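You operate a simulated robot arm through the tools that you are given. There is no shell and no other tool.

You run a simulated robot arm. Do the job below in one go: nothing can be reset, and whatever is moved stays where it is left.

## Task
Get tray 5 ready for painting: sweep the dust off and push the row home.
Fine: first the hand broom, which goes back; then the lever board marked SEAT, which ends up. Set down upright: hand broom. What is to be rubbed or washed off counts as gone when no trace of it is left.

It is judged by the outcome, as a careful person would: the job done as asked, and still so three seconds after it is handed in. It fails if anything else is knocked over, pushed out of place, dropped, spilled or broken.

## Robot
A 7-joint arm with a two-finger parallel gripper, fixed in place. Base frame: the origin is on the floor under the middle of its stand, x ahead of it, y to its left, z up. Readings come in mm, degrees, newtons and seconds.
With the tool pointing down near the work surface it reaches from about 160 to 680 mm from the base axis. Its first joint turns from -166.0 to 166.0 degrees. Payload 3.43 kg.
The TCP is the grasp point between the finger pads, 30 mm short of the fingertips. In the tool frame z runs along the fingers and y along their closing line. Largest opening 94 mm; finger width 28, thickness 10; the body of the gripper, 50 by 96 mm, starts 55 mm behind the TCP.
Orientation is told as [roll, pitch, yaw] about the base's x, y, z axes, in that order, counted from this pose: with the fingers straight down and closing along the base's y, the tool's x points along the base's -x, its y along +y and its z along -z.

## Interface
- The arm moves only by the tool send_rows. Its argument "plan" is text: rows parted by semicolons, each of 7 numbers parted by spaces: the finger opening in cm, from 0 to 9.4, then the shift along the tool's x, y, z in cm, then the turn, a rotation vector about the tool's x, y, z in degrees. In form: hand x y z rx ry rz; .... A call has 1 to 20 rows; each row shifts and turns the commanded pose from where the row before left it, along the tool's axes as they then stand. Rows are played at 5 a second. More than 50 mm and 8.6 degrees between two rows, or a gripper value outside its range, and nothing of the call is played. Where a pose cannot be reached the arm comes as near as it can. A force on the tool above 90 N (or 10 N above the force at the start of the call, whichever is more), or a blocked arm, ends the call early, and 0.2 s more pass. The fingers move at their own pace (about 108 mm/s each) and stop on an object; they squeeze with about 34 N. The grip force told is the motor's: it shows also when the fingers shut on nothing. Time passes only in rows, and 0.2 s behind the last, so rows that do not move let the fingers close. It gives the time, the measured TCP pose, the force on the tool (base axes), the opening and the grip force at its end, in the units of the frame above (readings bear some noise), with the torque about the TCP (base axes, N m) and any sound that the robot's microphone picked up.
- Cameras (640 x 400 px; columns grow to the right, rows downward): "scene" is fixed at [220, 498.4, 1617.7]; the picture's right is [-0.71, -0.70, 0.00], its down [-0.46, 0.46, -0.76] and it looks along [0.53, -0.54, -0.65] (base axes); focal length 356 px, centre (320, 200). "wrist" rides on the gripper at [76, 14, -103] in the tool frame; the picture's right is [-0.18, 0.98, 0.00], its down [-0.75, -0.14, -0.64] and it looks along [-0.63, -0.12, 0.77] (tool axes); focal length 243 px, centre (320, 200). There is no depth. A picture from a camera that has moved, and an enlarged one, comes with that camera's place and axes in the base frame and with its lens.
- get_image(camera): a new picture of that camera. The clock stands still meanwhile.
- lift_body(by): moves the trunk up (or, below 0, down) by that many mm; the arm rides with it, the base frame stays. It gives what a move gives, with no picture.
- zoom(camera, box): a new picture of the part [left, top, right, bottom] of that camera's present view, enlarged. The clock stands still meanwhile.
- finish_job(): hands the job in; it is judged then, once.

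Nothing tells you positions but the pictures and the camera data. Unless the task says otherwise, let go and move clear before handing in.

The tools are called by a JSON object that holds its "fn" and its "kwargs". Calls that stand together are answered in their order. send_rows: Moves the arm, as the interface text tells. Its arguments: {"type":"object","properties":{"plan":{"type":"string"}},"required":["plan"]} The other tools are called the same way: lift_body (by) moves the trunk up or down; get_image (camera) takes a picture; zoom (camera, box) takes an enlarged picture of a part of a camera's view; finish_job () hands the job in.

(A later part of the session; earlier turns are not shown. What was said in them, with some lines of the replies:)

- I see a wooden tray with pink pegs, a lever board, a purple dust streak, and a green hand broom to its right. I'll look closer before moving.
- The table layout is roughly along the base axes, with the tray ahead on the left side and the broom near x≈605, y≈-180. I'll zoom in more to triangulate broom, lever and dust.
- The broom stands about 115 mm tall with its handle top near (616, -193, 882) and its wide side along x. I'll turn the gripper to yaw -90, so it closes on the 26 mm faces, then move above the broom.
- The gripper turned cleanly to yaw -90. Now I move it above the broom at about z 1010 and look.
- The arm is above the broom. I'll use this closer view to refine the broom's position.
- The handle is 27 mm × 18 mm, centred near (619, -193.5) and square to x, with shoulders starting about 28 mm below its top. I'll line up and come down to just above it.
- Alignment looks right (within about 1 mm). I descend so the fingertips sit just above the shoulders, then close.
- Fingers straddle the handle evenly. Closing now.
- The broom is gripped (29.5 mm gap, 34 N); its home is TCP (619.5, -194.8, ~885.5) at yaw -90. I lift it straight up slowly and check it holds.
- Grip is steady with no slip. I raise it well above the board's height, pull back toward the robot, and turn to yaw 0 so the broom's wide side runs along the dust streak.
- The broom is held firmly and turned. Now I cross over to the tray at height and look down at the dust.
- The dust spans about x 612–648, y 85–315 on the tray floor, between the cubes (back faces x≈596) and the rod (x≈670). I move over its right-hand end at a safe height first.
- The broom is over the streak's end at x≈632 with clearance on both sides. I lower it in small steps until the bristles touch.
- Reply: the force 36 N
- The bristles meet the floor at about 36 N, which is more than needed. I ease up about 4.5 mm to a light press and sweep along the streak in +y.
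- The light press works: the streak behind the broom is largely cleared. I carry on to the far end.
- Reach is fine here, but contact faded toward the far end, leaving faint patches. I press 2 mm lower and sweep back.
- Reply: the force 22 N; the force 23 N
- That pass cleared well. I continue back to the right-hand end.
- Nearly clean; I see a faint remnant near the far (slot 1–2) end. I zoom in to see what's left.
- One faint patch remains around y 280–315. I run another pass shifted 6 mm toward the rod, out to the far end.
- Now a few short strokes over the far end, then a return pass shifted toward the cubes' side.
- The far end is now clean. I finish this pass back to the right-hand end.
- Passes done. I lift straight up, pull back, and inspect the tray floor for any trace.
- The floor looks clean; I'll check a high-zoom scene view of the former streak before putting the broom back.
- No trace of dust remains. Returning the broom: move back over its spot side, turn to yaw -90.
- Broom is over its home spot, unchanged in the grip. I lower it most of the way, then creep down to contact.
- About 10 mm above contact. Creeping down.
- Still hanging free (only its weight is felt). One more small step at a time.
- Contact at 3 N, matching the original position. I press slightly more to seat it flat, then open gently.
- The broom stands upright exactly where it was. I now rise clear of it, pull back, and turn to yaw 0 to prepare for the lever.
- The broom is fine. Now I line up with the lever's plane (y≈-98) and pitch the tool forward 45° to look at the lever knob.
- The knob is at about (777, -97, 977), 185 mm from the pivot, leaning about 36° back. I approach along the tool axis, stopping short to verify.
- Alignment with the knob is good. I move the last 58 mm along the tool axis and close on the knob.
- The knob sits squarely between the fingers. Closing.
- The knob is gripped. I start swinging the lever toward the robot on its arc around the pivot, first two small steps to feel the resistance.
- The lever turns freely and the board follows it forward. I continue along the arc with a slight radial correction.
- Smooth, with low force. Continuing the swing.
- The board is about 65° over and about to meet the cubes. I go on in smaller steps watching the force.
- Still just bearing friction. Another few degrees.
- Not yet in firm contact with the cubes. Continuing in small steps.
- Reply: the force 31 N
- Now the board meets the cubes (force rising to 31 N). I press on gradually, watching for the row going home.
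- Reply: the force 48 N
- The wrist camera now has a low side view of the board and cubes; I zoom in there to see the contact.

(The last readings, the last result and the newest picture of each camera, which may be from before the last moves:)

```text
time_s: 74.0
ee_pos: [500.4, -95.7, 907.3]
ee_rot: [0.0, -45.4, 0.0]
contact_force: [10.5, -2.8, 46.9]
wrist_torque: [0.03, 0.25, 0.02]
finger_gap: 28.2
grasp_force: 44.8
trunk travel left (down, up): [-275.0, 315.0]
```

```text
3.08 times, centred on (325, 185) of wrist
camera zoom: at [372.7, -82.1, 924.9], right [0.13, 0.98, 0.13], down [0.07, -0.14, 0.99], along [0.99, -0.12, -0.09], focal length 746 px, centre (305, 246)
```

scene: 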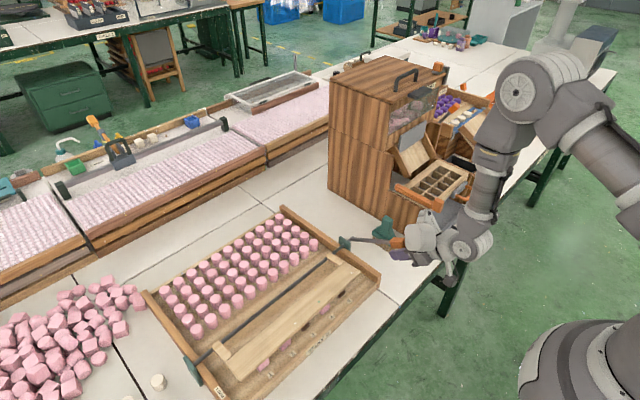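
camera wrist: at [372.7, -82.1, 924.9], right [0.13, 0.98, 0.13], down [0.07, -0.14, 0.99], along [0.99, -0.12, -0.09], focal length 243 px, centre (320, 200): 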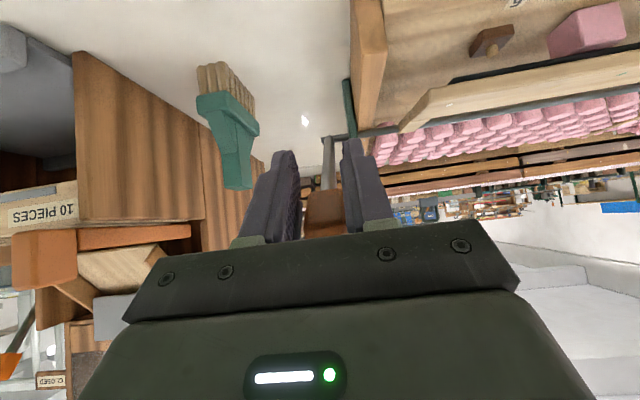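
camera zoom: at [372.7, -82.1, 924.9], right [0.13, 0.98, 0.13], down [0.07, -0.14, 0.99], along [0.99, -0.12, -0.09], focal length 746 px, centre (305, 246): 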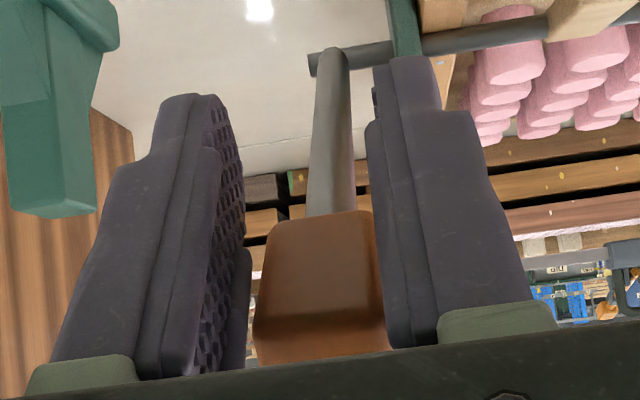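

Cube 4's dark base is no longer visible beneath it, so it looks pushed home. I check cubes 1 and 2.

{"fn": "zoom", "kwargs": {"camera": "scene", "box": [245, 330, 305, 375]}}

{"fn": "zoom", "kwargs": {"camera": "scene", "box": [300, 285, 350, 325]}}

```text
8.89 times, centred on (275, 352) of scene
camera zoom: at [220.0, 498.4, 1617.7], right [-0.71, -0.7, 0.0], down [-0.46, 0.46, -0.76], along [0.53, -0.54, -0.65], focal length 3164 px, centre (720, -1156)
```

zoom: 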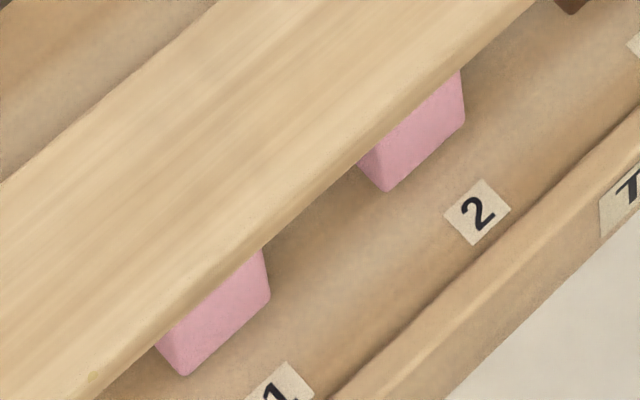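

```text
10.00 times, centred on (325, 305) of scene
camera zoom: at [220.0, 498.4, 1617.7], right [-0.71, -0.7, 0.0], down [-0.46, 0.46, -0.76], along [0.53, -0.54, -0.65], focal length 3560 px, centre (270, -850)
```

zoom: 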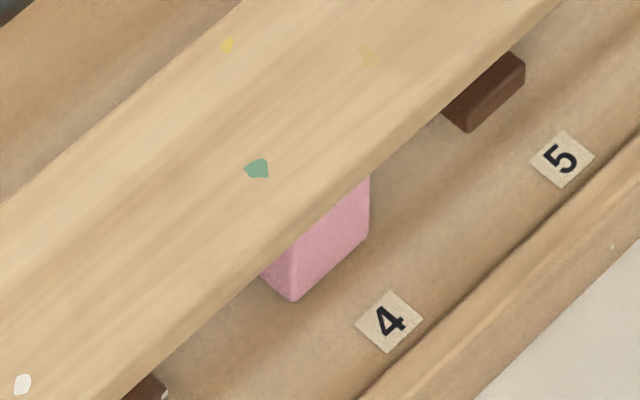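

All three cubes moved down about 8 mm (bases now hidden): the row is home. My grip slid toward the knob's edge, so I ease off the pressure, open, and re-centre on the knob before lifting the board back up.

{"fn": "send_rows", "kwargs": {"plan": "0 -0.38 0 -0.13 0 0 0; 0 -0.2 0 -0.06 0 0 0; 0 0 0 0 0 0 0"}}

{"fn": "send_rows", "kwargs": {"plan": "3.2 0 0 0 0 0 0; 4 0 0 0 0 0 0; 5.5 0 0 0 0 0 0; 6 0 0 0 0 0 0; 6 0 0 0 0 0 0"}}

{"fn": "get_image", "kwargs": {"camera": "wrist"}}

{"fn": "zoom", "kwargs": {"camera": "scene", "box": [300, 180, 440, 290]}}

```text
time_s: 74.8
ee_pos: [500.0, -95.7, 908.9]
ee_rot: [0.0, -44.6, 0.0]
contact_force: [3.1, -1.5, -3.0]
wrist_torque: [0.01, 0.39, 0.01]
finger_gap: 28.0
grasp_force: 45.2
trunk travel left (down, up): [-275.0, 315.0]
```

```text
time_s: 76.0
ee_pos: [501.8, -96.2, 910.1]
ee_rot: [0.0, -45.0, 0.0]
contact_force: [0.9, -0.2, -0.1]
wrist_torque: [-0.01, -0.02, -0.01]
finger_gap: 60.0
grasp_force: 0.1
trunk travel left (down, up): [-275.0, 315.0]
```

```text
taken
camera wrist: at [374.9, -82.1, 929.2], right [0.13, 0.98, 0.13], down [0.08, -0.14, 0.99], along [0.99, -0.12, -0.1], focal length 243 px, centre (320, 200)
```

wrist: 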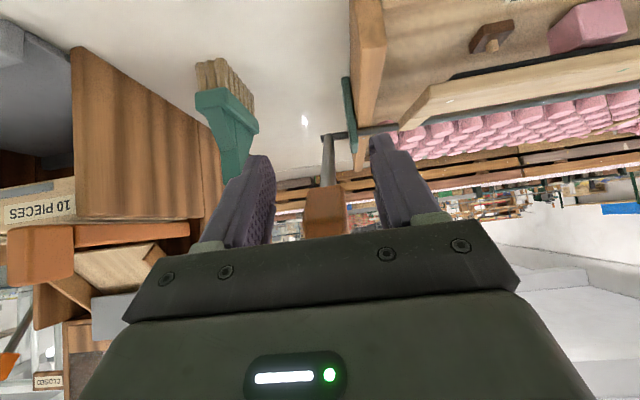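

```text
3.64 times, centred on (370, 235) of scene
camera zoom: at [220.0, 498.4, 1617.7], right [-0.71, -0.7, 0.0], down [-0.46, 0.46, -0.76], along [0.53, -0.54, -0.65], focal length 1294 px, centre (138, 73)
```

zoom: 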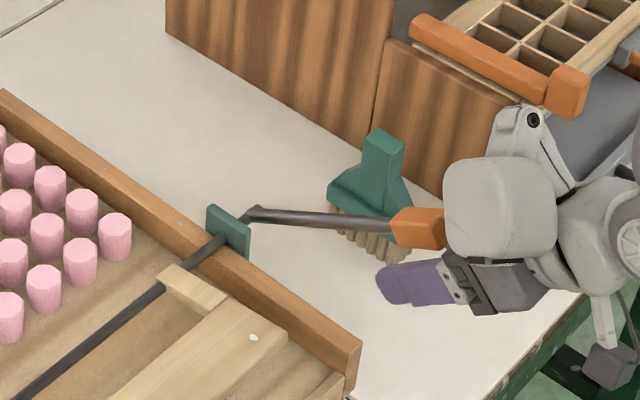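

The board rests down on the seated cubes. I re-centre the open fingers on the knob and check.

{"fn": "send_rows", "kwargs": {"plan": "6 -1.2 -0.05 0.2 0 0 0; 6 -1.16 -0.05 0.2 0 0 0; 6 0 0 0 0 0 0"}}

{"fn": "get_image", "kwargs": {"camera": "wrist"}}

{"fn": "zoom", "kwargs": {"camera": "scene", "box": [300, 180, 440, 290]}}

```text
time_s: 76.8
ee_pos: [522.4, -97.6, 925.0]
ee_rot: [0.1, -44.9, 0.0]
contact_force: [0.1, 0.1, -0.1]
wrist_torque: [0.02, 0.0, -0.04]
finger_gap: 60.0
grasp_force: 0.1
trunk travel left (down, up): [-275.0, 315.0]
```

```text
taken
camera wrist: at [395.3, -83.8, 943.5], right [0.13, 0.98, 0.13], down [0.08, -0.14, 0.99], along [0.99, -0.12, -0.1], focal length 243 px, centre (320, 200)
```

wrist: 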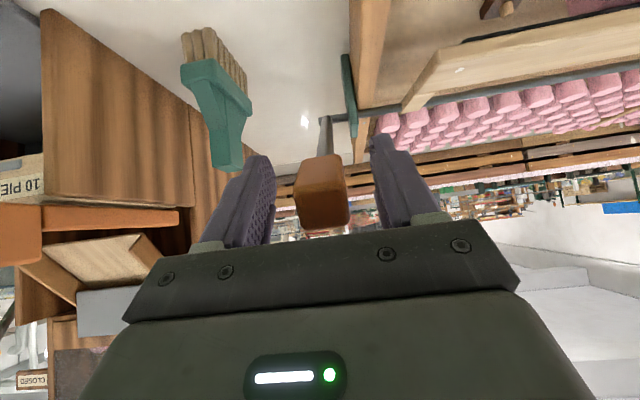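

```text
3.64 times, centred on (370, 235) of scene
camera zoom: at [220.0, 498.4, 1617.7], right [-0.71, -0.7, 0.0], down [-0.46, 0.46, -0.76], along [0.53, -0.54, -0.65], focal length 1294 px, centre (138, 73)
```

zoom: 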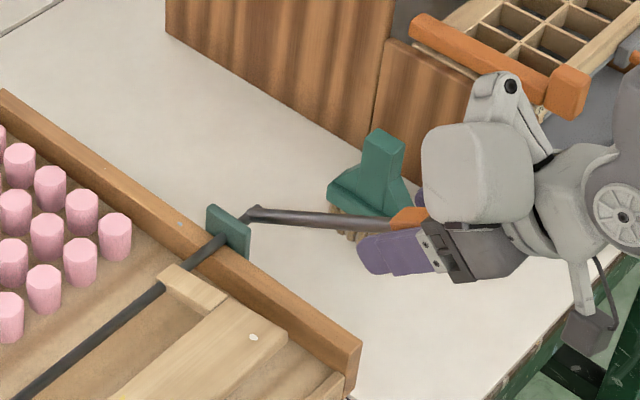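

The knob is centred between the fingers. I close and raise the lever back, first three steps with a check.

{"fn": "send_rows", "kwargs": {"plan": "3 0 0 0 0 0 0; 0 0 0 0 0 0 0; 0 0 0 0 0 0 0; 0 0 0 0 0 0 0; 0 -1.584 0 -0.283 0 0 0; 0 -1.598 0 -0.127 0 0 0; 0 -1.612 0 0.014 0 0 0; 0 0 0 0 0 0 0"}}

{"fn": "zoom", "kwargs": {"camera": "scene", "box": [190, 180, 410, 380]}}

{"fn": "get_image", "kwargs": {"camera": "wrist"}}

```text
time_s: 78.6
ee_pos: [553.3, -96.2, 962.7]
ee_rot: [-0.1, -44.9, 0.1]
contact_force: [-11.9, 13.2, 0.0]
wrist_torque: [0.04, 1.39, -0.15]
finger_gap: 28.1
grasp_force: 44.7
trunk travel left (down, up): [-275.0, 315.0]
```

```text
2.00 times, centred on (300, 280) of scene
camera zoom: at [220.0, 498.4, 1617.7], right [-0.71, -0.7, 0.0], down [-0.46, 0.46, -0.76], along [0.53, -0.54, -0.65], focal length 712 px, centre (360, 40)
```

zoom: 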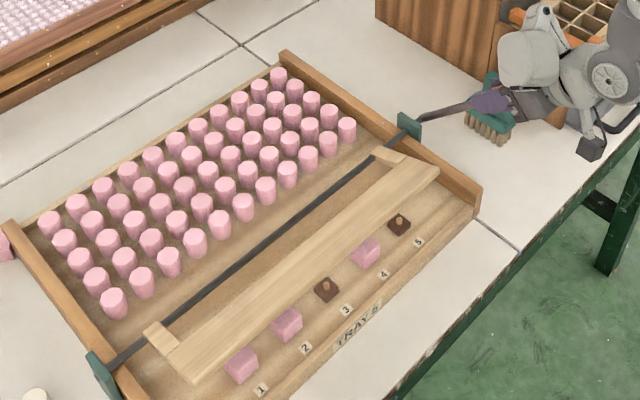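

```text
taken
camera wrist: at [425.7, -82.2, 980.3], right [0.13, 0.98, 0.13], down [0.08, -0.14, 0.99], along [0.99, -0.12, -0.1], focal length 243 px, centre (320, 200)
```

wrist: 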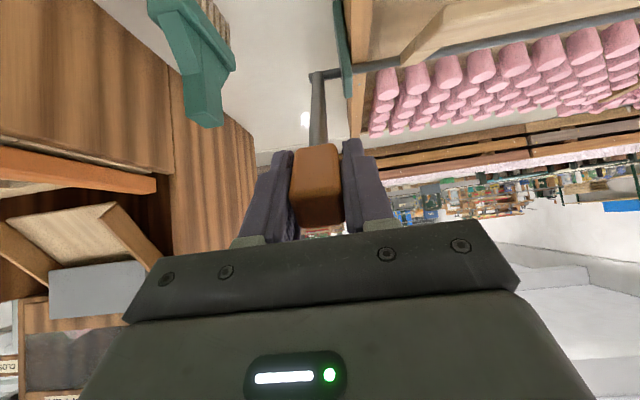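

The lever lifts nicely and the cubes stay down. Continuing the arc with a small sideways correction.

{"fn": "send_rows", "kwargs": {"plan": "0 -1.591 0.08 0.163 0 0 0; 0 -1.577 0.07 0.290 0 0 0; 0 -1.541 0 0.438 0 0 0; 0 -1.506 0 0.573 0 0 0; 0 -1.442 0 0.707 0 0 0; 0 -1.372 0 0.820 0 0 0; 0 0 0 0 0 0 0"}}

{"fn": "zoom", "kwargs": {"camera": "scene", "box": [190, 140, 410, 360]}}

{"fn": "get_image", "kwargs": {"camera": "wrist"}}

```text
time_s: 80.2
ee_pos: [638.2, -96.0, 1007.5]
ee_rot: [0.0, -45.3, -0.1]
contact_force: [-9.9, -0.8, 19.6]
wrist_torque: [0.04, 0.93, 0.0]
finger_gap: 28.1
grasp_force: 44.6
trunk travel left (down, up): [-275.0, 315.0]
```

```text
1.82 times, centred on (300, 250) of scene
camera zoom: at [220.0, 498.4, 1617.7], right [-0.71, -0.7, 0.0], down [-0.46, 0.46, -0.76], along [0.53, -0.54, -0.65], focal length 647 px, centre (356, 109)
```

zoom: 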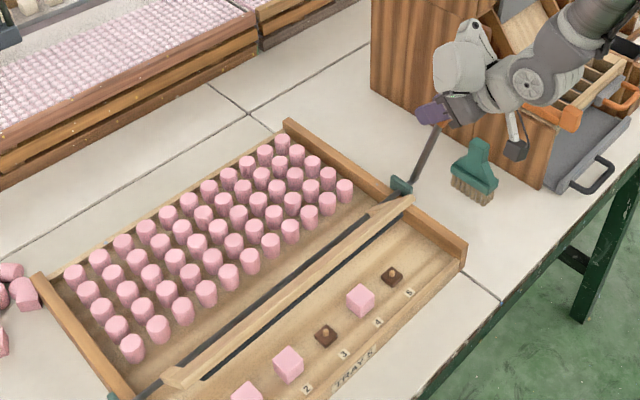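

```text
taken
camera wrist: at [510.2, -82.0, 1025.1], right [0.13, 0.98, 0.13], down [0.07, -0.14, 0.99], along [0.99, -0.12, -0.09], focal length 243 px, centre (320, 200)
```

wrist: 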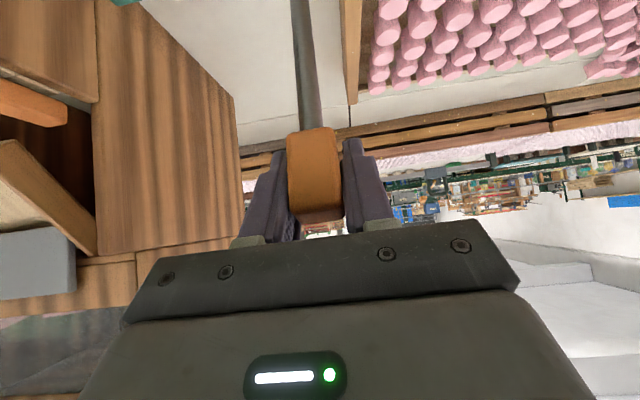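

Force shows my arc is slightly tight; I widen it by 2 mm and continue.

{"fn": "send_rows", "kwargs": {"plan": "0 -1.40 0 0.86 0 0 0; 0 -1.28 0 0.99 0 0 0; 0 -1.110 0 1.167 0 0 0; 0 -0.990 0 1.258 0 0 0; 0 -0.884 0 1.336 0 0 0; 0 0 0 0 0 0 0"}}

{"fn": "zoom", "kwargs": {"camera": "scene", "box": [190, 130, 410, 350]}}

{"fn": "get_image", "kwargs": {"camera": "wrist"}}

```text
time_s: 81.6
ee_pos: [716.1, -96.0, 1007.3]
ee_rot: [0.1, -45.3, -0.1]
contact_force: [2.0, -5.9, 24.0]
wrist_torque: [0.06, 0.69, 0.06]
finger_gap: 28.6
grasp_force: 44.6
trunk travel left (down, up): [-275.0, 315.0]
```

```text
1.82 times, centred on (300, 240) of scene
camera zoom: at [220.0, 498.4, 1617.7], right [-0.71, -0.7, 0.0], down [-0.46, 0.46, -0.76], along [0.53, -0.54, -0.65], focal length 647 px, centre (356, 127)
```

zoom: 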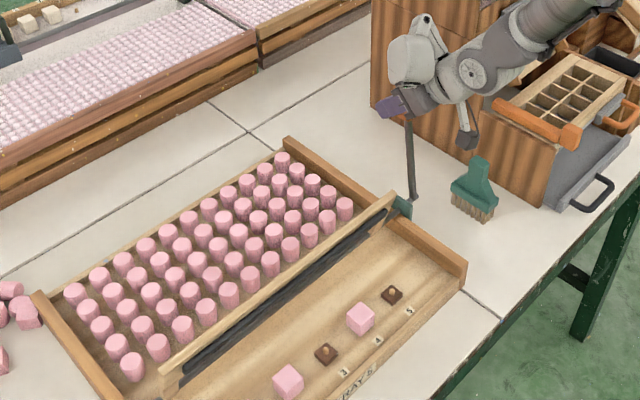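

```text
taken
camera wrist: at [589.9, -82.1, 1025.7], right [0.13, 0.98, 0.13], down [0.07, -0.14, 0.99], along [0.99, -0.12, -0.09], focal length 243 px, centre (320, 200)
```

wrist: 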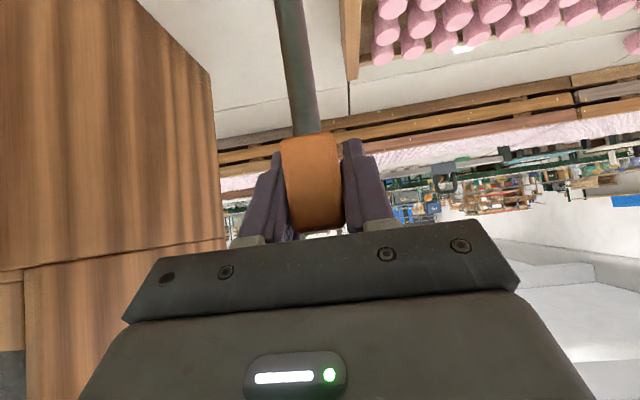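

{"fn": "send_rows", "kwargs": {"plan": "0 -0.962 -0.05 1.329 0 0 0; 0 -0.636 0 1.485 0 0 0; 0 -0.481 0 1.555 0 0 0; 0 0 0 0 0 0 0"}}

{"fn": "zoom", "kwargs": {"camera": "scene", "box": [190, 130, 410, 350]}}

{"fn": "get_image", "kwargs": {"camera": "wrist"}}

```text
time_s: 82.6
ee_pos: [764.2, -96.9, 991.2]
ee_rot: [0.0, -45.4, 0.0]
contact_force: [11.9, -2.4, 31.8]
wrist_torque: [0.12, 0.77, -0.01]
finger_gap: 28.5
grasp_force: 45.6
trunk travel left (down, up): [-275.0, 315.0]
```

```text
1.82 times, centred on (300, 240) of scene
camera zoom: at [220.0, 498.4, 1617.7], right [-0.71, -0.7, 0.0], down [-0.46, 0.46, -0.76], along [0.53, -0.54, -0.65], focal length 647 px, centre (356, 127)
```

zoom: 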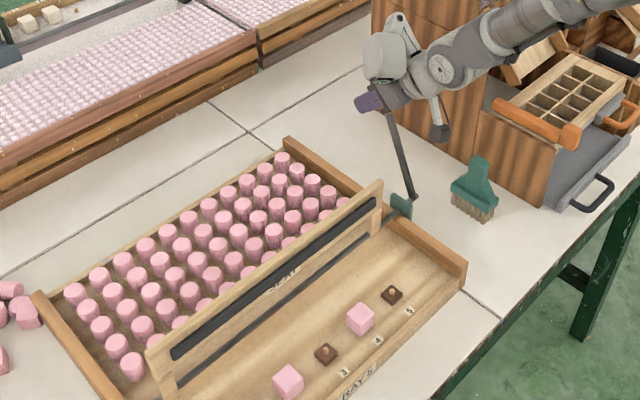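

```text
taken
camera wrist: at [636.6, -82.2, 1008.5], right [0.13, 0.98, 0.13], down [0.07, -0.14, 0.99], along [0.99, -0.12, -0.09], focal length 243 px, centre (320, 200)
```

wrist: 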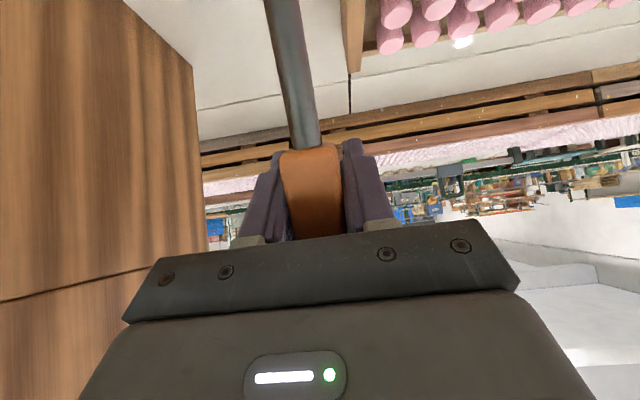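

Nearly upright. I relieve the radial load and finish the last few degrees.

{"fn": "send_rows", "kwargs": {"plan": "0 -0.55 0 0.6 0 0 0; 0 -0.29 0 1.0 0 0 0; 0 0 0 0 0 0 0"}}

{"fn": "zoom", "kwargs": {"camera": "scene", "box": [190, 130, 410, 350]}}

{"fn": "zoom", "kwargs": {"camera": "scene", "box": [300, 160, 420, 260]}}

```text
time_s: 83.4
ee_pos: [779.4, -96.0, 982.3]
ee_rot: [0.0, -44.9, 0.1]
contact_force: [0.1, -1.2, 14.8]
wrist_torque: [-0.04, 1.43, 0.01]
finger_gap: 28.2
grasp_force: 44.7
trunk travel left (down, up): [-275.0, 315.0]
```

```text
1.82 times, centred on (300, 240) of scene
camera zoom: at [220.0, 498.4, 1617.7], right [-0.71, -0.7, 0.0], down [-0.46, 0.46, -0.76], along [0.53, -0.54, -0.65], focal length 647 px, centre (356, 127)
```

zoom: 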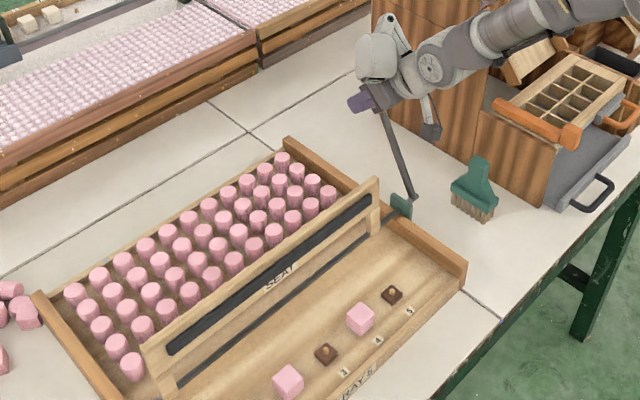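

```text
4.00 times, centred on (360, 210) of scene
camera zoom: at [220.0, 498.4, 1617.7], right [-0.71, -0.7, 0.0], down [-0.46, 0.46, -0.76], along [0.53, -0.54, -0.65], focal length 1424 px, centre (160, 160)
```

zoom: 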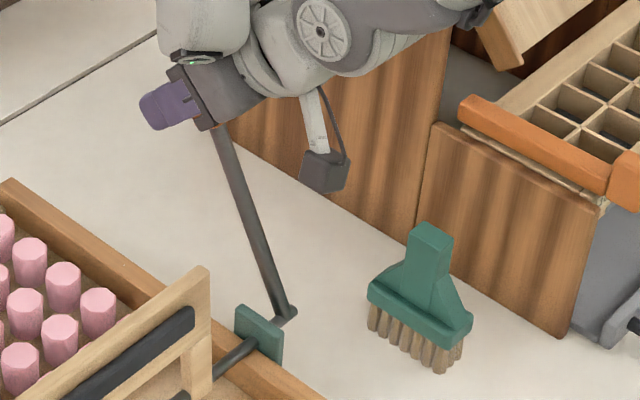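

Comparing with the first picture, the lever needs about 5° more to be fully back up. I continue gently until it reaches its stop.

{"fn": "send_rows", "kwargs": {"plan": "0 -0.12 0 0.52 0 0 0; 0 -0.11 0 0.52 0 0 0; 0 0 0 0 0 0 0"}}

{"fn": "zoom", "kwargs": {"camera": "scene", "box": [300, 160, 420, 260]}}

```text
time_s: 84.2
ee_pos: [788.3, -96.6, 976.8]
ee_rot: [-0.1, -44.9, 0.0]
contact_force: [-3.6, -1.8, 7.2]
wrist_torque: [-0.02, 1.46, 0.08]
finger_gap: 28.4
grasp_force: 44.4
trunk travel left (down, up): [-275.0, 315.0]
```

```text
4.00 times, centred on (360, 210) of scene
camera zoom: at [220.0, 498.4, 1617.7], right [-0.71, -0.7, 0.0], down [-0.46, 0.46, -0.76], along [0.53, -0.54, -0.65], focal length 1424 px, centre (160, 160)
```

zoom: 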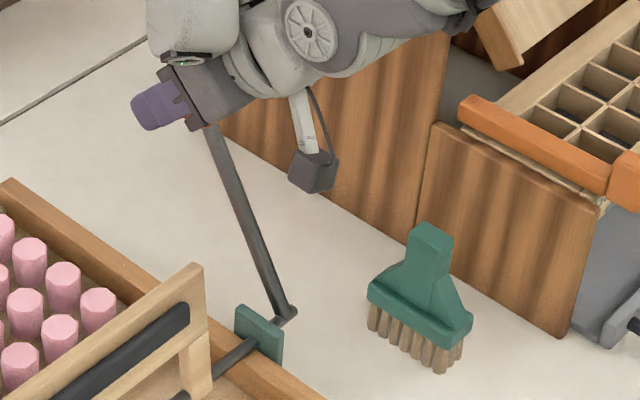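

{"fn": "send_rows", "kwargs": {"plan": "0 -0.08 0 0.5 0 0 0; 0 -0.05 0 0.3 0 0 0; 0 0 0 0 0 0 0"}}

{"fn": "zoom", "kwargs": {"camera": "scene", "box": [300, 160, 420, 260]}}

```text
time_s: 85.0
ee_pos: [796.0, -95.8, 972.1]
ee_rot: [0.2, -44.8, -0.2]
contact_force: [-7.3, -0.9, 0.2]
wrist_torque: [-0.07, 1.27, 0.01]
finger_gap: 28.4
grasp_force: 44.8
trunk travel left (down, up): [-275.0, 315.0]
```

```text
4.00 times, centred on (360, 210) of scene
camera zoom: at [220.0, 498.4, 1617.7], right [-0.71, -0.7, 0.0], down [-0.46, 0.46, -0.76], along [0.53, -0.54, -0.65], focal length 1424 px, centre (160, 160)
```

zoom: 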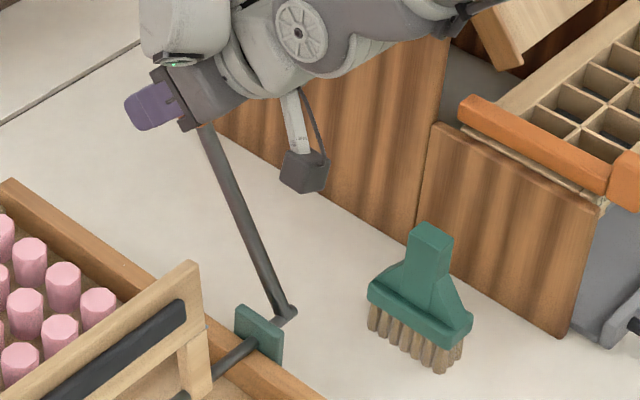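

{"fn": "send_rows", "kwargs": {"plan": "0 -0.03 0 0.3 0 0 0; 0 0 0 0 0 0 0"}}

{"fn": "send_rows", "kwargs": {"plan": "0 -0.03 0 0.3 0 0 0; 0 0 0 0 0 0 0"}}

{"fn": "zoom", "kwargs": {"camera": "scene", "box": [300, 160, 420, 260]}}

```text
time_s: 85.6
ee_pos: [797.9, -95.6, 970.8]
ee_rot: [0.0, -44.9, -0.1]
contact_force: [-9.5, -0.3, -2.2]
wrist_torque: [0.0, 1.27, -0.03]
finger_gap: 28.6
grasp_force: 44.8
trunk travel left (down, up): [-275.0, 315.0]
```

```text
time_s: 86.2
ee_pos: [800.8, -95.3, 968.7]
ee_rot: [0.0, -45.0, 0.0]
contact_force: [-8.1, -0.8, 0.0]
wrist_torque: [-0.01, 1.1, 0.08]
finger_gap: 27.9
grasp_force: 45.0
trunk travel left (down, up): [-275.0, 315.0]
```

```text
4.00 times, centred on (360, 210) of scene
camera zoom: at [220.0, 498.4, 1617.7], right [-0.71, -0.7, 0.0], down [-0.46, 0.46, -0.76], along [0.53, -0.54, -0.65], focal length 1424 px, centre (160, 160)
```

zoom: 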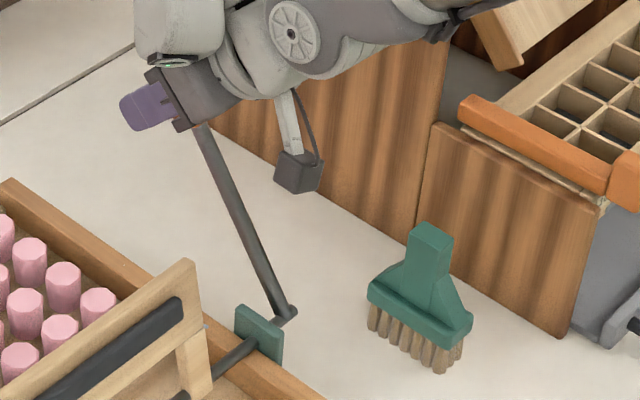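

The lever matches its starting angle now. One more tiny nudge to feel for the stop.

{"fn": "send_rows", "kwargs": {"plan": "0 0 0 0.25 0 0 0; 0 0 0 0 0 0 0"}}

{"fn": "zoom", "kwargs": {"camera": "scene", "box": [240, 200, 360, 300]}}

{"fn": "zoom", "kwargs": {"camera": "scene", "box": [300, 160, 420, 260]}}

```text
time_s: 86.8
ee_pos: [802.8, -95.7, 968.7]
ee_rot: [0.0, -45.2, 0.0]
contact_force: [-8.7, 1.4, 4.8]
wrist_torque: [0.03, 0.94, 0.03]
finger_gap: 28.4
grasp_force: 45.2
trunk travel left (down, up): [-275.0, 315.0]
```

```text
4.00 times, centred on (300, 250) of scene
camera zoom: at [220.0, 498.4, 1617.7], right [-0.71, -0.7, 0.0], down [-0.46, 0.46, -0.76], along [0.53, -0.54, -0.65], focal length 1424 px, centre (400, 0)
```

zoom: 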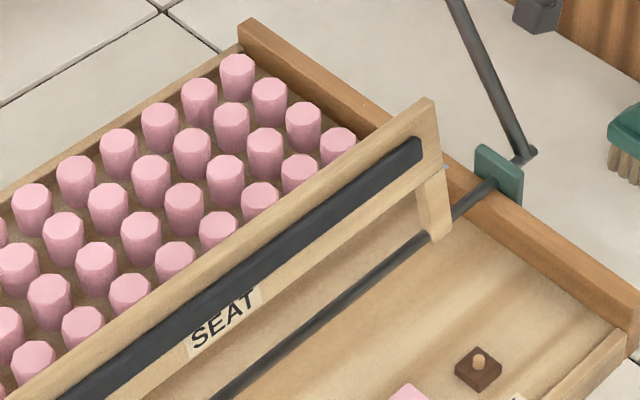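

```text
4.00 times, centred on (360, 210) of scene
camera zoom: at [220.0, 498.4, 1617.7], right [-0.71, -0.7, 0.0], down [-0.46, 0.46, -0.76], along [0.53, -0.54, -0.65], focal length 1424 px, centre (160, 160)
```

zoom: 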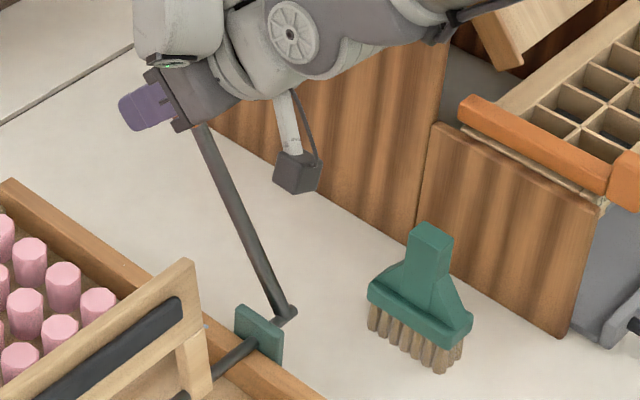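

The lever has reached its stop, so the board is fully up. I open the fingers and check that it stays.

{"fn": "send_rows", "kwargs": {"plan": "0 0 0 -0.1 0 0 0; 3.2 0 0 0 0 0 0; 4 0 0 0 0 0 0; 5.5 0 0 0 0 0 0; 7 0 0 0 0 0 0; 7 0 0 0 0 0 0; 7 0 0 0 0 0 0"}}

{"fn": "get_image", "kwargs": {"camera": "wrist"}}

{"fn": "zoom", "kwargs": {"camera": "scene", "box": [300, 160, 420, 260]}}

```text
time_s: 88.4
ee_pos: [801.2, -96.7, 968.3]
ee_rot: [0.0, -45.0, 0.0]
contact_force: [-0.2, 1.0, 0.2]
wrist_torque: [0.0, -0.01, 0.0]
finger_gap: 70.1
grasp_force: 0.1
trunk travel left (down, up): [-275.0, 315.0]
```

```text
taken
camera wrist: at [674.5, -82.8, 985.9], right [0.13, 0.98, 0.13], down [0.08, -0.14, 0.99], along [0.99, -0.12, -0.1], focal length 243 px, centre (320, 200)
```

wrist: 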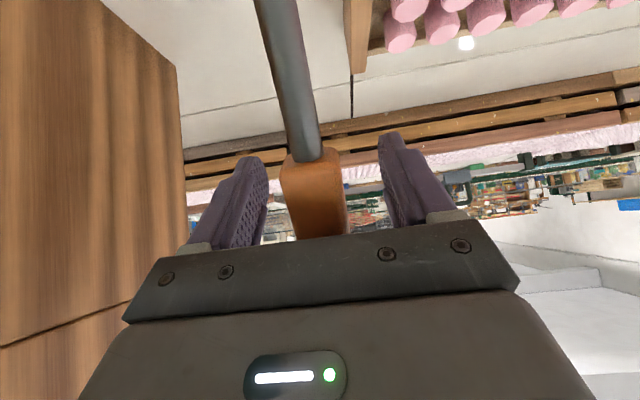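

```text
4.00 times, centred on (360, 210) of scene
camera zoom: at [220.0, 498.4, 1617.7], right [-0.71, -0.7, 0.0], down [-0.46, 0.46, -0.76], along [0.53, -0.54, -0.65], focal length 1424 px, centre (160, 160)
```

zoom: 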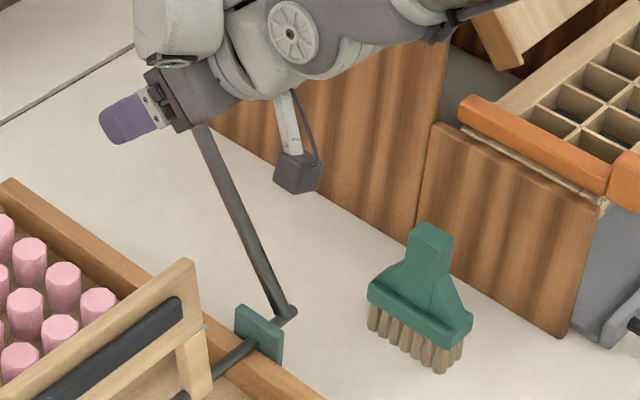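

The board stays up on its own. I back the tool out along its axis and inspect everything.

{"fn": "send_rows", "kwargs": {"plan": "7 0 0 -2 0 0 0; 7 0 0 -3 0 0 0; 7 0 0 -4 0 0 0; 7 0 0 -4 0 0 0; 7 0 0 -4 0 0 0; 7 0 0 -4 0 0 0; 7 0 0 0 0 0 0"}}

{"fn": "get_image", "kwargs": {"camera": "scene"}}

{"fn": "zoom", "kwargs": {"camera": "scene", "box": [190, 270, 370, 390]}}

{"fn": "zoom", "kwargs": {"camera": "scene", "box": [300, 160, 420, 260]}}

```text
time_s: 90.0
ee_pos: [653.5, -95.9, 1116.9]
ee_rot: [0.0, -45.0, 0.0]
contact_force: [0.2, 0.1, 1.0]
wrist_torque: [-0.02, -0.01, -0.02]
finger_gap: 70.0
grasp_force: 0.1
trunk travel left (down, up): [-275.0, 315.0]
```

```text
taken
```

scene: 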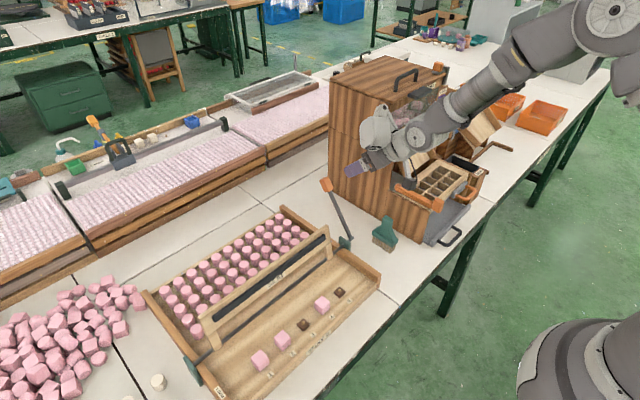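

```text
3.33 times, centred on (280, 330) of scene
camera zoom: at [220.0, 498.4, 1617.7], right [-0.71, -0.7, 0.0], down [-0.46, 0.46, -0.76], along [0.53, -0.54, -0.65], focal length 1187 px, centre (453, -233)
```

zoom: 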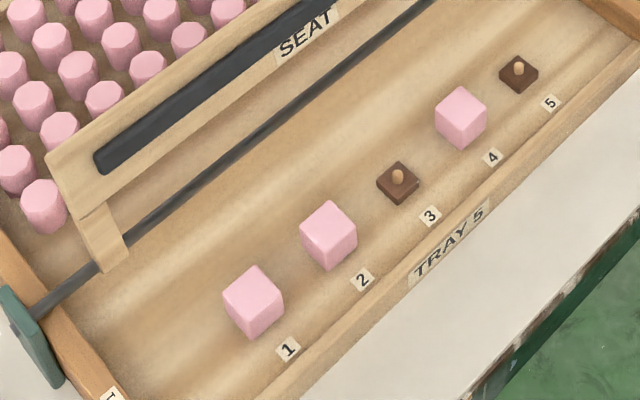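

```text
4.00 times, centred on (360, 210) of scene
camera zoom: at [220.0, 498.4, 1617.7], right [-0.71, -0.7, 0.0], down [-0.46, 0.46, -0.76], along [0.53, -0.54, -0.65], focal length 1424 px, centre (160, 160)
```

zoom: 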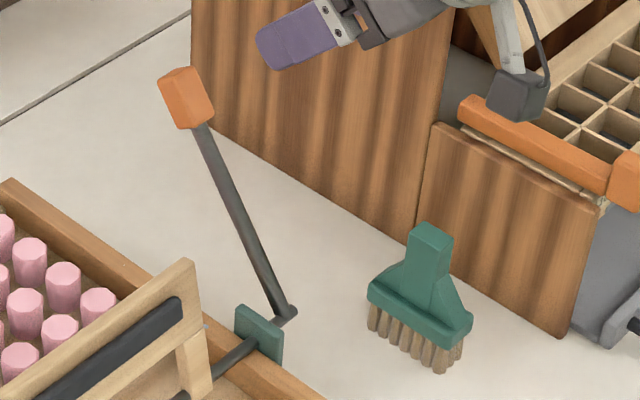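

Lever, board and broom match the starting picture, and all three cubes sit flush. I take a last close look at the cubes and floor while backing the arm further away.

{"fn": "send_rows", "kwargs": {"plan": "7 0 0 -4 0 0 0; 7 0 0 -4 0 0 0; 7 0 0 -4 0 0 0; 7 0 0 0 0 0 0; 7 0 0 0 0 0 0; 7 0 0 0 0 0 0; 7 0 0 0 0 0 0"}}

{"fn": "zoom", "kwargs": {"camera": "scene", "box": [240, 330, 310, 380]}}

{"fn": "zoom", "kwargs": {"camera": "scene", "box": [280, 275, 360, 335]}}

{"fn": "get_image", "kwargs": {"camera": "scene"}}

```text
time_s: 91.6
ee_pos: [569.3, -94.5, 1200.4]
ee_rot: [0.0, -45.0, 0.0]
contact_force: [-0.3, 0.7, 0.0]
wrist_torque: [-0.02, -0.04, 0.0]
finger_gap: 69.9
grasp_force: 0.0
trunk travel left (down, up): [-275.0, 315.0]
```

```text
8.00 times, centred on (275, 355) of scene
camera zoom: at [220.0, 498.4, 1617.7], right [-0.71, -0.7, 0.0], down [-0.46, 0.46, -0.76], along [0.53, -0.54, -0.65], focal length 2848 px, centre (680, -1040)
```

zoom: 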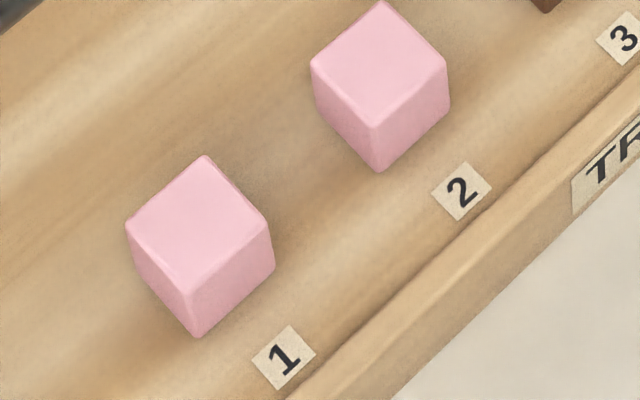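

```text
6.67 times, centred on (320, 305) of scene
camera zoom: at [220.0, 498.4, 1617.7], right [-0.71, -0.7, 0.0], down [-0.46, 0.46, -0.76], along [0.53, -0.54, -0.65], focal length 2373 px, centre (320, -500)
```

zoom: 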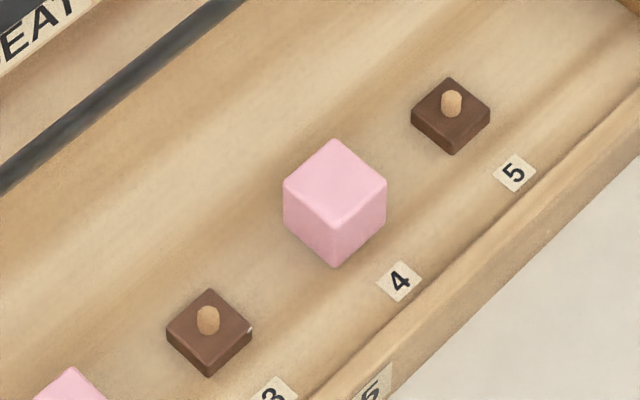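

```text
taken
```

scene: 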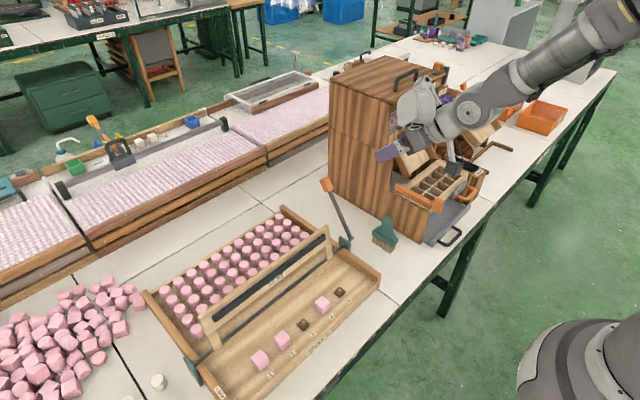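

{"fn": "zoom", "kwargs": {"camera": "scene", "box": [240, 320, 285, 355]}}

{"fn": "zoom", "kwargs": {"camera": "scene", "box": [275, 275, 335, 325]}}

```text
11.43 times, centred on (262, 338) of scene
camera zoom: at [220.0, 498.4, 1617.7], right [-0.71, -0.7, 0.0], down [-0.46, 0.46, -0.76], along [0.53, -0.54, -0.65], focal length 4068 px, centre (977, -1371)
```

zoom: 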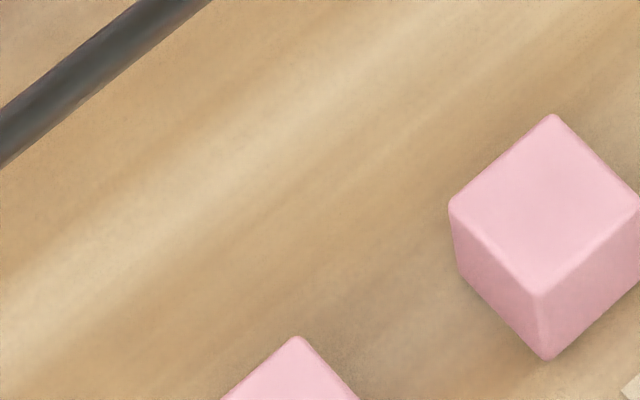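

```text
8.00 times, centred on (305, 300) of scene
camera zoom: at [220.0, 498.4, 1617.7], right [-0.71, -0.7, 0.0], down [-0.46, 0.46, -0.76], along [0.53, -0.54, -0.65], focal length 2848 px, centre (440, -600)
```

zoom: 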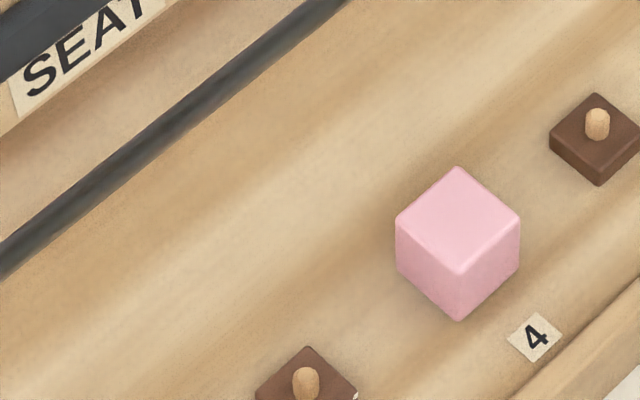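

The tray floor shows no trace of dust, and cubes 1, 2 and 4 are pushed home. The SEAT board is up, the broom stands upright in its place, and the arm is clear, so I'm handing the job in.

{"fn": "finish_job", "kwargs": {}}

```text
The job is handed in.
```

Tray 5 is ready for painting: the dust is swept off and the row is pushed home. I've handed the job in.

- **Dust:** I swept the whole streak with the hand broom. The final close-up pictures show no trace left on the tray floor.
- **Hand broom:** It is back where I found it, standing upright on its bristles.
- **Row:** Pressing the SEAT board down moved cubes 1, 2 and 4 about 8 mm onto their bases, and the bases are no longer visible under them. Slots 3 and 5 were empty from the start and I left them that way.
- **SEAT board:** It is back up at its starting angle and stayed there after I let go.

The gripper slid along the lever knob during the downstroke, so I let go and took hold again before raising the board. In the last pictures I saw nothing else moved, and the arm was well clear when I handed in.
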